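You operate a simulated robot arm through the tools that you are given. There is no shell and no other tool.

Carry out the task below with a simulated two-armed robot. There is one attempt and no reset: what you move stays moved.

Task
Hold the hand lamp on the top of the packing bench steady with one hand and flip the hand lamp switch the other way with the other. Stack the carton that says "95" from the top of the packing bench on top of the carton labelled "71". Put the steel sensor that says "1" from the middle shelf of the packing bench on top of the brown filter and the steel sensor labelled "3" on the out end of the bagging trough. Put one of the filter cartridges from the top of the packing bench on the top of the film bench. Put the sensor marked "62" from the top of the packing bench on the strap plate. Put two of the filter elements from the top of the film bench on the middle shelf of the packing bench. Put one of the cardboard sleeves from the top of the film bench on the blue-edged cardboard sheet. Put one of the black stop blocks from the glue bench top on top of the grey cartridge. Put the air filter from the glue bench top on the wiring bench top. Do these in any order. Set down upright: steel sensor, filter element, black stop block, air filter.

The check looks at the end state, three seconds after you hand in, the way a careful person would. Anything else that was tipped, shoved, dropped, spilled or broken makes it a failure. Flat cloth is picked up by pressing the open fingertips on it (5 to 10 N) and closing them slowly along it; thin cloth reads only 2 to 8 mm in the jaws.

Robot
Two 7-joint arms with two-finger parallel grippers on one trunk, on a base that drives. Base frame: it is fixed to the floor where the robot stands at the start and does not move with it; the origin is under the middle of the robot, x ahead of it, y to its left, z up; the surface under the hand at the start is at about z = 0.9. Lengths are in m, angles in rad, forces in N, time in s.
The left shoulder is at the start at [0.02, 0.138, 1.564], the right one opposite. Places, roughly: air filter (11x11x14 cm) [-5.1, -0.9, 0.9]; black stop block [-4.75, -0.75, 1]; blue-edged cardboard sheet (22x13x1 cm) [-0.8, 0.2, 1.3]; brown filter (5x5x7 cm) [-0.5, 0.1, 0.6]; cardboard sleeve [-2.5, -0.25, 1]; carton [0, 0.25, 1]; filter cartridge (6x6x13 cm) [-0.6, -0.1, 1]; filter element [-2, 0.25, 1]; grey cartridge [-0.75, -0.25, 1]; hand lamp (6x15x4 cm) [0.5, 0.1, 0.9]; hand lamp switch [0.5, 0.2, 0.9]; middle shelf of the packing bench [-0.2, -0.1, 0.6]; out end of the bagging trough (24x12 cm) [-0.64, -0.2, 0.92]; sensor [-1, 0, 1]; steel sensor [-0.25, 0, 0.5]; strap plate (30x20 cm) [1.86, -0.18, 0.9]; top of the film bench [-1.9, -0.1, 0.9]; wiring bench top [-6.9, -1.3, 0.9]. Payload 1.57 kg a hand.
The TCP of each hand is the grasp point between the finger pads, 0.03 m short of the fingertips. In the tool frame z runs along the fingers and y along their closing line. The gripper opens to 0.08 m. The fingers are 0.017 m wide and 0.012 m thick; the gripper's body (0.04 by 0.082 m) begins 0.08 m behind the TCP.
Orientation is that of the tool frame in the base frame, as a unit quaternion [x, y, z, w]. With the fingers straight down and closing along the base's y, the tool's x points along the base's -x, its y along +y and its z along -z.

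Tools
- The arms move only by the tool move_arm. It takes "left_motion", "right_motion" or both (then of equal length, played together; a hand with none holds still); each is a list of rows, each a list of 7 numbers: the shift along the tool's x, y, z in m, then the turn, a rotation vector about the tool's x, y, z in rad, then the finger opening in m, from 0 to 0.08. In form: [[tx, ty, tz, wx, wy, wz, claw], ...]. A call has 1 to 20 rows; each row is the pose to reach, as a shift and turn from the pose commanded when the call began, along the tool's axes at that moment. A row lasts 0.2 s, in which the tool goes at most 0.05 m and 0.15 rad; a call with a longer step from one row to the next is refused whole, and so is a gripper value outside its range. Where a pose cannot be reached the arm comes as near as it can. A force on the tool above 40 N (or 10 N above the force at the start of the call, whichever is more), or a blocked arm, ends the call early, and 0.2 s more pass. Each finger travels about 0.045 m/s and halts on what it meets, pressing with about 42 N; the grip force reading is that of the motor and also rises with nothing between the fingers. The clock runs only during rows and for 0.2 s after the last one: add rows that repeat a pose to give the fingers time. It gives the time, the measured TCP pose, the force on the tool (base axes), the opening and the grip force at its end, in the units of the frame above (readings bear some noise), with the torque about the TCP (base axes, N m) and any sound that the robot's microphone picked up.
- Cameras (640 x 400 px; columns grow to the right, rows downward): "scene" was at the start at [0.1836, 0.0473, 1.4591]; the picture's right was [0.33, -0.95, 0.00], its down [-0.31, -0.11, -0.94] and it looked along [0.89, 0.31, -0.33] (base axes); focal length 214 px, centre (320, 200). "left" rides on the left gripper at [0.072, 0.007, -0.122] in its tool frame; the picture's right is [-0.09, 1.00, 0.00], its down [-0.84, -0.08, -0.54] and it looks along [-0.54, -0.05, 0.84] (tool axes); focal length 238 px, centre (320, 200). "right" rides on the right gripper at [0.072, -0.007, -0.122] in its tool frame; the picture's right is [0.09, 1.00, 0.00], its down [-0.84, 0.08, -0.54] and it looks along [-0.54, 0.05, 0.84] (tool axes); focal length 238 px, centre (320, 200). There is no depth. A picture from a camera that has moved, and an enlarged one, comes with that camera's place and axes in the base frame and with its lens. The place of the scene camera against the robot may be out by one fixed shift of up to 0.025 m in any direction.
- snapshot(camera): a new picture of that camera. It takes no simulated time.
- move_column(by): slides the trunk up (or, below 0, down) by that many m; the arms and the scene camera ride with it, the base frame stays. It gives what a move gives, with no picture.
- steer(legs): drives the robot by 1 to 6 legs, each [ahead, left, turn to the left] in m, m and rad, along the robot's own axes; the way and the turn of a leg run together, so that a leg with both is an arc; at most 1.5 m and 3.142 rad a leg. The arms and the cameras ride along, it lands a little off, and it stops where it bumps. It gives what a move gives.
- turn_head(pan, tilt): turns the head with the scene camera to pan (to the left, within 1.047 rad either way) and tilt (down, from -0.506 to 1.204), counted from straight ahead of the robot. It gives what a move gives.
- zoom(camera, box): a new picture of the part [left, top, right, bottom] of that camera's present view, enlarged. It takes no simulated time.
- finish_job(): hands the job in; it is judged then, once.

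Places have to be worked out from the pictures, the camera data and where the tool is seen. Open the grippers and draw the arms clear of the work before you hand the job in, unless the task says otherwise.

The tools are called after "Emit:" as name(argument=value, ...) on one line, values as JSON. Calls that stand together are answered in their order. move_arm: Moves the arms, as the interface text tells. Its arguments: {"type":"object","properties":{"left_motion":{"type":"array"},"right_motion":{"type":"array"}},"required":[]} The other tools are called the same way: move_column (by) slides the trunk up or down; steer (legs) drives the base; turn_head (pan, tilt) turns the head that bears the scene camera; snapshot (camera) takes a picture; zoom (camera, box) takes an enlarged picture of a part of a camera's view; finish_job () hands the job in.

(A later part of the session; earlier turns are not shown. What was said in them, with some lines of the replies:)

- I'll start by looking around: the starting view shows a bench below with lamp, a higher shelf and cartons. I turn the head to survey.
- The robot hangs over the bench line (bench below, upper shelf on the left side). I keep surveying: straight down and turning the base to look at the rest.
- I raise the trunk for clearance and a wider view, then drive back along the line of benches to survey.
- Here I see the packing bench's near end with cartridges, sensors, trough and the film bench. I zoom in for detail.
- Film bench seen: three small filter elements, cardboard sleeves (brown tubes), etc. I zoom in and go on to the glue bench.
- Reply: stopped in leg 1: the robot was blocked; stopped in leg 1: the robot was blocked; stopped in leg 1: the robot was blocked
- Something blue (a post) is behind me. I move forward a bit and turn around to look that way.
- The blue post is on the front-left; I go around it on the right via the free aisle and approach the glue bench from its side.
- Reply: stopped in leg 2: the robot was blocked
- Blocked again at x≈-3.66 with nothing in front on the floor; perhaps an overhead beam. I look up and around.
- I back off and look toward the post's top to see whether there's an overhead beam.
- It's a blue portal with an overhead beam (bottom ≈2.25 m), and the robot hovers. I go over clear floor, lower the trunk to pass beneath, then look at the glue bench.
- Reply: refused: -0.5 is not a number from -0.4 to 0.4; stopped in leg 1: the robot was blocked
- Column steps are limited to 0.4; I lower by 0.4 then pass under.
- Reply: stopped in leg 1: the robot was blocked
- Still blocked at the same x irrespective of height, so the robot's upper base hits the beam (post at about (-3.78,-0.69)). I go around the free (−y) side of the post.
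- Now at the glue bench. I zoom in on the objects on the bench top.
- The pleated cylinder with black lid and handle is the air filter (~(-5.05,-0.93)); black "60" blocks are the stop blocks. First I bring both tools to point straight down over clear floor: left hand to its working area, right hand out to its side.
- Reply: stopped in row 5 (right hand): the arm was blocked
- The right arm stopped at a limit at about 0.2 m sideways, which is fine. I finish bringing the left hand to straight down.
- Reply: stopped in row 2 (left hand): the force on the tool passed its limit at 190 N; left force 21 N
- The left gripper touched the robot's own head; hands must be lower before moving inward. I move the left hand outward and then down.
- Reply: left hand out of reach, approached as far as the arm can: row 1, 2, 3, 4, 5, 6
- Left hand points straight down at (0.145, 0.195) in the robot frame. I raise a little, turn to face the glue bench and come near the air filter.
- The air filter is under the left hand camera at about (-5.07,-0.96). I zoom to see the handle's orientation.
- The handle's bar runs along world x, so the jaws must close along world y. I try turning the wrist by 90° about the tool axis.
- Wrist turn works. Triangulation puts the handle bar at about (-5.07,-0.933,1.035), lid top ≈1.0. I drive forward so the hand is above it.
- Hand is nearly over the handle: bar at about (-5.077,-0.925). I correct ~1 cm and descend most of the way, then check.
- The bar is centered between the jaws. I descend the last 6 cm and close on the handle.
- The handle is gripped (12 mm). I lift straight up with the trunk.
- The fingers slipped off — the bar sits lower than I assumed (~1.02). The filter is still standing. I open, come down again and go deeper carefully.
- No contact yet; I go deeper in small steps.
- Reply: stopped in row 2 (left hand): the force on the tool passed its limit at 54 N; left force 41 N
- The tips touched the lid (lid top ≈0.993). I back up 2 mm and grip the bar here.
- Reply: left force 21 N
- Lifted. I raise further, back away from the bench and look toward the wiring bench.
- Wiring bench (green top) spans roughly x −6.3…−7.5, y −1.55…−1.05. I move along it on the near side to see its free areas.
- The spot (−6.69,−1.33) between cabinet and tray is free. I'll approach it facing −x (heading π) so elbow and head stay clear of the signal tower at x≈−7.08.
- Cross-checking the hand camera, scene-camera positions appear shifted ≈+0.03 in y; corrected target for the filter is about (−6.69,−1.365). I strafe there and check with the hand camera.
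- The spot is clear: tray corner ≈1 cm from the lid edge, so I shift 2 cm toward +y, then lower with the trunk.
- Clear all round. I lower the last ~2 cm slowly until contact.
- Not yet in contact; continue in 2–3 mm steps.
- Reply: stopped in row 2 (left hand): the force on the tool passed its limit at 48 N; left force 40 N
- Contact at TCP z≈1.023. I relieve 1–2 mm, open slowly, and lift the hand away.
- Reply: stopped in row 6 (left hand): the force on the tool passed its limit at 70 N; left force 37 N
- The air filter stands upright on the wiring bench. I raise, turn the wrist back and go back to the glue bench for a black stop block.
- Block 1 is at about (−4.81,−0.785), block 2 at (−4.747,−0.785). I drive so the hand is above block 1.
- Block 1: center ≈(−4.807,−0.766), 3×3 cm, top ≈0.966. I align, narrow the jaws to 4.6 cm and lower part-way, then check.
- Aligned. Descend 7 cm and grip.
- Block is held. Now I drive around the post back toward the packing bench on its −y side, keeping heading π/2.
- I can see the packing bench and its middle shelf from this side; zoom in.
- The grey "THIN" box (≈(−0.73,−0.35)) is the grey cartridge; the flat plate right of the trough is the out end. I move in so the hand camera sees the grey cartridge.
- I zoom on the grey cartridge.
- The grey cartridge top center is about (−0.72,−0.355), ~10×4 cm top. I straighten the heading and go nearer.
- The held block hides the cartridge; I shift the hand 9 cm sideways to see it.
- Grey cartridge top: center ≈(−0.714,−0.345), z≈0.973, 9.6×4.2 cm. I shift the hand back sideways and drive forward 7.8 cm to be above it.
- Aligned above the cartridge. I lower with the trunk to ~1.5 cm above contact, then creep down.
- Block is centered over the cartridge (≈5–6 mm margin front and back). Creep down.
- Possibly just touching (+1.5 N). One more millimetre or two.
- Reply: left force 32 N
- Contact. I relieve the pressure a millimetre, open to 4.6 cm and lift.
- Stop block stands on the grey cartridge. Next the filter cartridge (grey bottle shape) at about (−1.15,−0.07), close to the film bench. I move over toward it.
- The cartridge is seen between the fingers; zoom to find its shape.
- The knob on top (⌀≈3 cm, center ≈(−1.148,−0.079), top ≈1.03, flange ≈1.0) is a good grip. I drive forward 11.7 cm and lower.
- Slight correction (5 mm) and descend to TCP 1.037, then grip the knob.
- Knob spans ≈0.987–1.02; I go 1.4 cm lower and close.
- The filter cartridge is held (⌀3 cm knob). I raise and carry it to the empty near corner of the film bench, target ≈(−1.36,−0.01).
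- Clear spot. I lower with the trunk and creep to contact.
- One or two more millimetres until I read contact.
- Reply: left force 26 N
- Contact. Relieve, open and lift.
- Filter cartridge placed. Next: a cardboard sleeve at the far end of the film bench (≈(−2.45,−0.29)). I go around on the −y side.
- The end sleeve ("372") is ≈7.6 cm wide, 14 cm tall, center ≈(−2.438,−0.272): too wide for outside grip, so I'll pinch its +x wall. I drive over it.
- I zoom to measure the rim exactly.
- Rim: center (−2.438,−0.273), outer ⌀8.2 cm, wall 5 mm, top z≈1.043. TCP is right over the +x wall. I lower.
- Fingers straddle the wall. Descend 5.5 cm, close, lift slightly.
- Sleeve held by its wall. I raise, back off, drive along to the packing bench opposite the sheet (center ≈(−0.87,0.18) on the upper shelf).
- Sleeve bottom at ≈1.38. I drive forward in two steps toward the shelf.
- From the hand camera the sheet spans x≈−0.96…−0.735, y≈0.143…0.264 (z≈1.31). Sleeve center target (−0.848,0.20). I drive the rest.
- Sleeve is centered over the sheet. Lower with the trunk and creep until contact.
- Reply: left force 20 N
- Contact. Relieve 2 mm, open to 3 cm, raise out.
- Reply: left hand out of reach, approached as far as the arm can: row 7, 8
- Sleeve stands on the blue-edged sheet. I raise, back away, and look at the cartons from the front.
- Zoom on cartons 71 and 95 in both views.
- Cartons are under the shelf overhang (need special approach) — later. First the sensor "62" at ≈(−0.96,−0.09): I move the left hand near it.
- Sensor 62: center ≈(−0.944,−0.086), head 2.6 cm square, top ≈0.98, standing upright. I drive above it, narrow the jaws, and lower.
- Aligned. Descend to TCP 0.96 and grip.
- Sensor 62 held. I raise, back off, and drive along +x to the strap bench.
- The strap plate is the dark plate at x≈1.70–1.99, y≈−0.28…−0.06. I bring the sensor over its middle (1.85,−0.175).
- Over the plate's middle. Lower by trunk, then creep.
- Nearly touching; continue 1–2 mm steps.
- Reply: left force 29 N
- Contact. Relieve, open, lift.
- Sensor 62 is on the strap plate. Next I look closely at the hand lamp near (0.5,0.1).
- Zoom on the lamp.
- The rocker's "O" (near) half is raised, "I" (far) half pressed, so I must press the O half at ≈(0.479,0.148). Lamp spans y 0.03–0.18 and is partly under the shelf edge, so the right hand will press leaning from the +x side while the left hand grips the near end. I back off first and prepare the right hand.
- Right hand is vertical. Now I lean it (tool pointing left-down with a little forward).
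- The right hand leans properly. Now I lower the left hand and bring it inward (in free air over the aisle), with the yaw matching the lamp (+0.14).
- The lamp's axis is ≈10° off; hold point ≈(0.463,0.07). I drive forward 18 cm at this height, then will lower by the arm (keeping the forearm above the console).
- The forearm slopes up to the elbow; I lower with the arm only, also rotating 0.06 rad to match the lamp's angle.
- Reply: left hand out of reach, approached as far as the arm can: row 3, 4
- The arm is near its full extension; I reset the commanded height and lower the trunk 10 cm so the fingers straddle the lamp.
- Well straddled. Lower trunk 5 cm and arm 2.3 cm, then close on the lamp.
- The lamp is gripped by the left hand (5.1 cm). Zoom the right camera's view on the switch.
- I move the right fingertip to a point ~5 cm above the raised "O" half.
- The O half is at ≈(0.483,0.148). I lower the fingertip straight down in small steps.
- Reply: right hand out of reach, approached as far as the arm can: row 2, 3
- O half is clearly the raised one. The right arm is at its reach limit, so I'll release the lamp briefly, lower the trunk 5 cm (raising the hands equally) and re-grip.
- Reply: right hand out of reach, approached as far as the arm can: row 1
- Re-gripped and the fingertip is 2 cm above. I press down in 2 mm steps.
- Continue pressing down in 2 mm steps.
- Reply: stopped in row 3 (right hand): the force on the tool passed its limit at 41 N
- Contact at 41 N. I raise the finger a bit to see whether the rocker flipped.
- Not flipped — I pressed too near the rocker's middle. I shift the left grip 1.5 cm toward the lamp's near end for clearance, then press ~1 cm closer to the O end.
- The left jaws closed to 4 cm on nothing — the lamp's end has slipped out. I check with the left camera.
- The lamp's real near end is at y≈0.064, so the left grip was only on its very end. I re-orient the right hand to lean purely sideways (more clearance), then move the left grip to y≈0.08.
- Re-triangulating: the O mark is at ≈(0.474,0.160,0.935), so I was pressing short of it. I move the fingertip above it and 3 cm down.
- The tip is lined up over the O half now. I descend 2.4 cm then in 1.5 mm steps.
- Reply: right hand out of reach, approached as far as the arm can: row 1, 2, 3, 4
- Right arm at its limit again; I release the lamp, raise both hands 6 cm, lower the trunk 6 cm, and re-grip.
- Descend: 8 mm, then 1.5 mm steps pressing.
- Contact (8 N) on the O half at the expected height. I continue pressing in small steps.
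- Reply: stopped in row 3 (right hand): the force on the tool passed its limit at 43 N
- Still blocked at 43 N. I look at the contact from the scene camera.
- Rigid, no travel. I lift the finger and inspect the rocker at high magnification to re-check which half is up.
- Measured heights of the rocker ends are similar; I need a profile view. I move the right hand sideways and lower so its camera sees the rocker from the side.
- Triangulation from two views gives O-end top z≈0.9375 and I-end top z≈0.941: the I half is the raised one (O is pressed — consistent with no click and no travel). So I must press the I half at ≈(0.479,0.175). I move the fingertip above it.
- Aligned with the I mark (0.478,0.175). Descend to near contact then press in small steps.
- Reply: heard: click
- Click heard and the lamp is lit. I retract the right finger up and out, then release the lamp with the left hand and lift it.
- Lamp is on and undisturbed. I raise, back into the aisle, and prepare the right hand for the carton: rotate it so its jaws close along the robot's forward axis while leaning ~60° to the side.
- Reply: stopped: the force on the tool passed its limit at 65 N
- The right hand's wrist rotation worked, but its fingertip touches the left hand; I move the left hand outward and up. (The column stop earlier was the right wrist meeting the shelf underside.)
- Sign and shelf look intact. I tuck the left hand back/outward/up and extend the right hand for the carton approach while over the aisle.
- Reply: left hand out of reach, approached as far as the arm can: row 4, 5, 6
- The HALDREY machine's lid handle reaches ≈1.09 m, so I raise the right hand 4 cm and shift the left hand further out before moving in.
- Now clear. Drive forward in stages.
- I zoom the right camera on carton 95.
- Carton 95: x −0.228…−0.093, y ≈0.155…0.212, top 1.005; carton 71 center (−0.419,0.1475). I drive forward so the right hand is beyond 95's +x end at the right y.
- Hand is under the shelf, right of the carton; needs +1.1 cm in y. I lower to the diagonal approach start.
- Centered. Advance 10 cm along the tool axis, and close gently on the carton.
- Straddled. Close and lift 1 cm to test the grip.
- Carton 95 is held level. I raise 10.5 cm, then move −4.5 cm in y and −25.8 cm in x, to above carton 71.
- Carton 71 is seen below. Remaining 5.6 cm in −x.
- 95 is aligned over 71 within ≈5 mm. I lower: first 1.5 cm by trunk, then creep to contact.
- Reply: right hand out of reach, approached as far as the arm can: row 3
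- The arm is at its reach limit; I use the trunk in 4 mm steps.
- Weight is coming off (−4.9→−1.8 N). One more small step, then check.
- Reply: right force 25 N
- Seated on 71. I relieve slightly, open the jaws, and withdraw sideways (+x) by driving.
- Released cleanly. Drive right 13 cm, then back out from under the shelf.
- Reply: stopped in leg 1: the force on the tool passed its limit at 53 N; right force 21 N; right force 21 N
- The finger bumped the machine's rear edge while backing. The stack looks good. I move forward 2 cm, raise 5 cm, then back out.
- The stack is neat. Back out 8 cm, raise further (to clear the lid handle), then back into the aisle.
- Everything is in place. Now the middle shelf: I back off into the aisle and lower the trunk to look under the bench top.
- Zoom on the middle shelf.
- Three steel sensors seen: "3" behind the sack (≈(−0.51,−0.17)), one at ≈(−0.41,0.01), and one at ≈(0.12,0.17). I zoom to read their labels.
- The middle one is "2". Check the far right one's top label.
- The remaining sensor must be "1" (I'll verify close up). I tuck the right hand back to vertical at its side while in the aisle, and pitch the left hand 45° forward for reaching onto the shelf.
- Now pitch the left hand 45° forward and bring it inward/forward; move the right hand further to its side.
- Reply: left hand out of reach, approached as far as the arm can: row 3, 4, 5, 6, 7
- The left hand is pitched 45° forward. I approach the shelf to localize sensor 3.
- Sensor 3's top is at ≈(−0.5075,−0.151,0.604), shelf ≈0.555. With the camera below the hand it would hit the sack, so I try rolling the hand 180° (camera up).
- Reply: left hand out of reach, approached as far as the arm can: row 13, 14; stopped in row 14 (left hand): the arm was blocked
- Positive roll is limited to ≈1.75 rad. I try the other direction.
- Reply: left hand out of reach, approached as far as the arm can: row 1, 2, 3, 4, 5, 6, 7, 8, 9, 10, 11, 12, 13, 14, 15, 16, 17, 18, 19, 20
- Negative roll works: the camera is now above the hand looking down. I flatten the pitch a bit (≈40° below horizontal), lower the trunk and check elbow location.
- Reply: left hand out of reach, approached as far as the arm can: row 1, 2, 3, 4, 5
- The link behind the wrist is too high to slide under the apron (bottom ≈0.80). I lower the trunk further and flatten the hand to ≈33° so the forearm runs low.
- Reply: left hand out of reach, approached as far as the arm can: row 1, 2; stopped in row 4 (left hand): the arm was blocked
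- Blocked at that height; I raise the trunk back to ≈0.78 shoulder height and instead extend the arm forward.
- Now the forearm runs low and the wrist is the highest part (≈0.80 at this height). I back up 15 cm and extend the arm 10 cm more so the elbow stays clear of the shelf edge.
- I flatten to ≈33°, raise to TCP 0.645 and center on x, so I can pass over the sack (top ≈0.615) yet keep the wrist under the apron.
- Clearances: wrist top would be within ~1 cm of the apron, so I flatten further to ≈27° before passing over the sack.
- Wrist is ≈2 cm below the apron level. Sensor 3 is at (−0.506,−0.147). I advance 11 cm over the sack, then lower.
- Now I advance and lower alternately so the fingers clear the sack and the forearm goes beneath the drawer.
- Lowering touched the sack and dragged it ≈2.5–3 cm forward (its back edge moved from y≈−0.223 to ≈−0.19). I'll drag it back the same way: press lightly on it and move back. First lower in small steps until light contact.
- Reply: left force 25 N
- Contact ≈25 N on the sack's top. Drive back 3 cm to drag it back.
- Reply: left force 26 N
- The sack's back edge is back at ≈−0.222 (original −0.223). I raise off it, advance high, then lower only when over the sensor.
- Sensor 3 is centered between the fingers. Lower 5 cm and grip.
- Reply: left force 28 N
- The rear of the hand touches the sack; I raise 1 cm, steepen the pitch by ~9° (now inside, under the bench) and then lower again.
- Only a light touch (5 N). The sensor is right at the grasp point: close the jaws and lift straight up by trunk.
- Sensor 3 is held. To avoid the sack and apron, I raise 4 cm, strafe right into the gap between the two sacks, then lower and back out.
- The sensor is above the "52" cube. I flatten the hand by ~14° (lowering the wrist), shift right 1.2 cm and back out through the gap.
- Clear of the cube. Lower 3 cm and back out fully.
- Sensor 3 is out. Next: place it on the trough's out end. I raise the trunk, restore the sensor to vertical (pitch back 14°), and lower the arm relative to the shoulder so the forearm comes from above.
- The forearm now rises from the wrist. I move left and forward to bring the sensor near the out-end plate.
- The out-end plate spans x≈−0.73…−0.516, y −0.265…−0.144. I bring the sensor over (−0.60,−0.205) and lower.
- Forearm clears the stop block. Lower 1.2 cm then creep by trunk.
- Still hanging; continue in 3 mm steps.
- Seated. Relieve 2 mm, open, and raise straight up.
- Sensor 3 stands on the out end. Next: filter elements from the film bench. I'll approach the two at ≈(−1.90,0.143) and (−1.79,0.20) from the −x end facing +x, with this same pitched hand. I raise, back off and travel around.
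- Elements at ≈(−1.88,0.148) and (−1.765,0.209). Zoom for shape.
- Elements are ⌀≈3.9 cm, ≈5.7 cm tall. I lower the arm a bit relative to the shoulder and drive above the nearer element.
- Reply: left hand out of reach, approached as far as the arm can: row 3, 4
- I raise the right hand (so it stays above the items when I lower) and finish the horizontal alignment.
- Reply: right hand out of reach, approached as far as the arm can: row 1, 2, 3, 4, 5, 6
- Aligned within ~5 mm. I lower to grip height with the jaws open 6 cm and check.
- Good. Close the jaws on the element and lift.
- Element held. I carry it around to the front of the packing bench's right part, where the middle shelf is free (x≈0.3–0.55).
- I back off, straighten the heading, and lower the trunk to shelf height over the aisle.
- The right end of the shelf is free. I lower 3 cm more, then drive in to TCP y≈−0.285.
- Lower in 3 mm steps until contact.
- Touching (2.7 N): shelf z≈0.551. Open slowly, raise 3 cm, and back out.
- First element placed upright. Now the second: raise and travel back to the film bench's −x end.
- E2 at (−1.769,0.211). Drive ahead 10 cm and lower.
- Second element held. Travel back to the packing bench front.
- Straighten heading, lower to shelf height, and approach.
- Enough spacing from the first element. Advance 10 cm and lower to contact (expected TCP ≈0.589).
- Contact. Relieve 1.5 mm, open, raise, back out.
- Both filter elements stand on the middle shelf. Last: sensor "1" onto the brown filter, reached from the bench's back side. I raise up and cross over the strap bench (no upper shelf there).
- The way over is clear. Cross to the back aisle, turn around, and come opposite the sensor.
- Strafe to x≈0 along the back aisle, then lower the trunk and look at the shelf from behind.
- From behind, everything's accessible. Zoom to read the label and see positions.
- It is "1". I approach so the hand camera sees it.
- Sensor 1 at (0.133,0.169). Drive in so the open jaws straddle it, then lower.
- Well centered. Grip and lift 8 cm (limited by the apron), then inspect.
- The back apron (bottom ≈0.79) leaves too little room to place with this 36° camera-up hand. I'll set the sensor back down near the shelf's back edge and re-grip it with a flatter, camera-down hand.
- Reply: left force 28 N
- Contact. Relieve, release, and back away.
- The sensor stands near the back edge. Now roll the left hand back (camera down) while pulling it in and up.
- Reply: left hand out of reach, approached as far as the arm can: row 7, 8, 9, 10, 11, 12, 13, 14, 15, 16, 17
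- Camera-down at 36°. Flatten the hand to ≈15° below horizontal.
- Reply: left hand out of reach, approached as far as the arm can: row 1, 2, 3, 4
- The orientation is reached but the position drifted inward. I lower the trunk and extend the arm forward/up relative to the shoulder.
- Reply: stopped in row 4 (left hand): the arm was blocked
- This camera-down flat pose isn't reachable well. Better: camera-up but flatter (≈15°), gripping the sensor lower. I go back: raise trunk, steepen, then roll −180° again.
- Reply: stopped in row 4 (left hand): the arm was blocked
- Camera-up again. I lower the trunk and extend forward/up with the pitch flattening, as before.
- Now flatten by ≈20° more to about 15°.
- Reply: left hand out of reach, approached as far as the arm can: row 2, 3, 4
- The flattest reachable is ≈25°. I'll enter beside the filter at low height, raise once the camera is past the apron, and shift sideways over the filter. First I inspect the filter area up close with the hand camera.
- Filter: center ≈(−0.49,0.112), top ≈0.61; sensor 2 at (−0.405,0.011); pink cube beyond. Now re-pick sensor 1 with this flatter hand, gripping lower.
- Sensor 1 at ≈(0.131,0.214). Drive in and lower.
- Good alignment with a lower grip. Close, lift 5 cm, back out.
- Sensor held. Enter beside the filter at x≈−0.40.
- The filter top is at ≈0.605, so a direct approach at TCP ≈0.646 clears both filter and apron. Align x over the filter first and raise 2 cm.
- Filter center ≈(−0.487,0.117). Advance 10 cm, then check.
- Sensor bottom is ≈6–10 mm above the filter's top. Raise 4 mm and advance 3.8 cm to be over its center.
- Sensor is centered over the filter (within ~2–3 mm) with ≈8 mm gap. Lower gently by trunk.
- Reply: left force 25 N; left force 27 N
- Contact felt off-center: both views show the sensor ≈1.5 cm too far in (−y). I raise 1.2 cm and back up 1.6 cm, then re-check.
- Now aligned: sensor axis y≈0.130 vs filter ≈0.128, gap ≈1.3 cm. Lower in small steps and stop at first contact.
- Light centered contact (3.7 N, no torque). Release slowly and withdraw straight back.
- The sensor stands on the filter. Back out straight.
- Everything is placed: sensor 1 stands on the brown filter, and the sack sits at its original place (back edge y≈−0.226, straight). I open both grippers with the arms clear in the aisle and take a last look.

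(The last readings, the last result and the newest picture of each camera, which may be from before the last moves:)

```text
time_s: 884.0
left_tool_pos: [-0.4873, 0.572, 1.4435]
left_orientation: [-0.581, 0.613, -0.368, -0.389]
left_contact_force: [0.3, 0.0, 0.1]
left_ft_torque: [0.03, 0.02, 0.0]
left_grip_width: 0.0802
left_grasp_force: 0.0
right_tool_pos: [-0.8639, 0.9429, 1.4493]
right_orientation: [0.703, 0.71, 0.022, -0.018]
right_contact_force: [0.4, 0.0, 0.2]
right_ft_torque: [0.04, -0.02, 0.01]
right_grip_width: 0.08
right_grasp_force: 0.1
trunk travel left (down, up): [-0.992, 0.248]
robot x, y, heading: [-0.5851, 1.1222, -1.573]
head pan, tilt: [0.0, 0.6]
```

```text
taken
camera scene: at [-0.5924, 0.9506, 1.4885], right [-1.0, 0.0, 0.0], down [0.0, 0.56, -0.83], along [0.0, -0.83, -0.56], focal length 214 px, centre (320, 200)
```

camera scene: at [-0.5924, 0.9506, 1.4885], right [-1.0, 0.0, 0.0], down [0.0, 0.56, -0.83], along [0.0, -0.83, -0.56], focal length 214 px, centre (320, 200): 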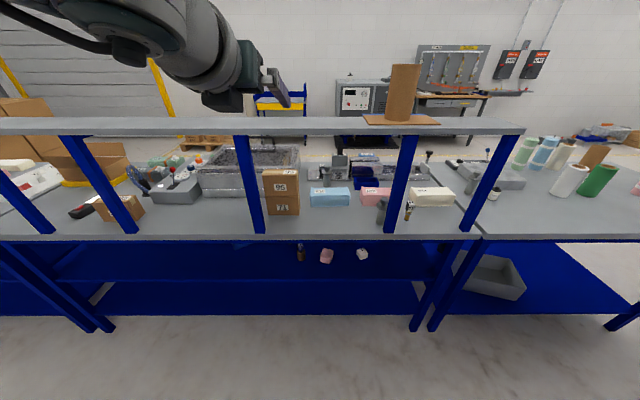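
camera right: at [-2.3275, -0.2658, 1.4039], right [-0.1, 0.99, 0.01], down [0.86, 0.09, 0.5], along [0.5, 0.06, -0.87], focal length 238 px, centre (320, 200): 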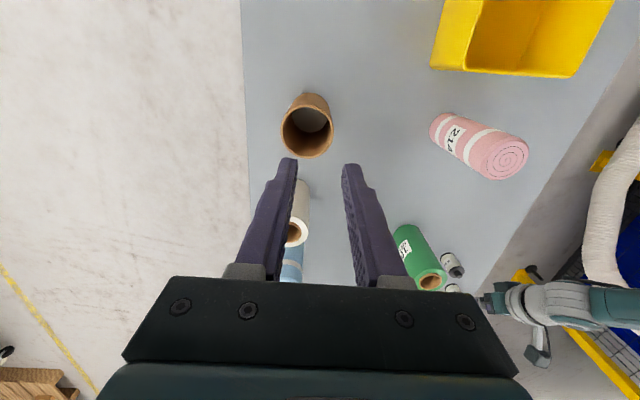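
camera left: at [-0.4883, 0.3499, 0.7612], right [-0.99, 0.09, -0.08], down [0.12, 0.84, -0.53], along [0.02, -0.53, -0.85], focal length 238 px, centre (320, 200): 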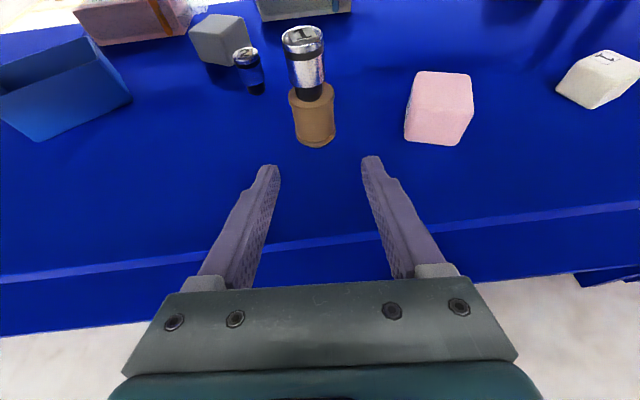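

All goals look satisfied: the stacked cartons, the sleeve on the sheet, sensor 1 on the brown filter, and the rest are in place. Grippers are open and the arms are clear. I hand the job in.

Emit:
finish_job()

```text
The job is handed in.
```

I've done every item on the list and handed the job in; nothing has come back from the check yet. Two things may count against it: I dragged a sack on the middle shelf, and I bumped the HALDREY machine.

| Task | How it ended up |
|---|---|
| Hand lamp | Held with the left hand and flipped with the right. I heard a click and the lamp is lit. |
| Carton "95" | Stacked on carton "71", lined up to about 5 mm. |
| Steel sensor "1" | Standing upright on the brown filter. |
| Steel sensor "3" | Standing upright on the out end of the bagging trough. |
| Filter cartridge | Standing on the film bench top. |
| Sensor "62" | Standing on the strap plate. |
| Two filter elements | Upright on the middle shelf of the packing bench, at the right-hand end. |
| Cardboard sleeve | Standing on the blue-edged sheet on the upper shelf. |
| Black stop block | Upright on the grey cartridge, which I took to be the grey "THIN" box. |
| Air filter | Upright on the wiring bench top. |

- **Sack moved and put back:** While reaching for sensor "3" I dragged the white "THIN 163" sack about 3 cm. I pulled it back, and it is now within about 5 mm of where it started. The hand pressed on it again briefly after that.
- **Machine bumped:** Backing out after stacking the cartons, one finger hit the rear edge of the HALDREY machine at about 53 N. It looked unmoved in later pictures.
- **Other contact:** A hand met the underside of the upper shelf once, at about 65 N. My first try at setting down sensor "1" was off-centre, and the brown filter may have shifted a few millimetres. It is still upright.
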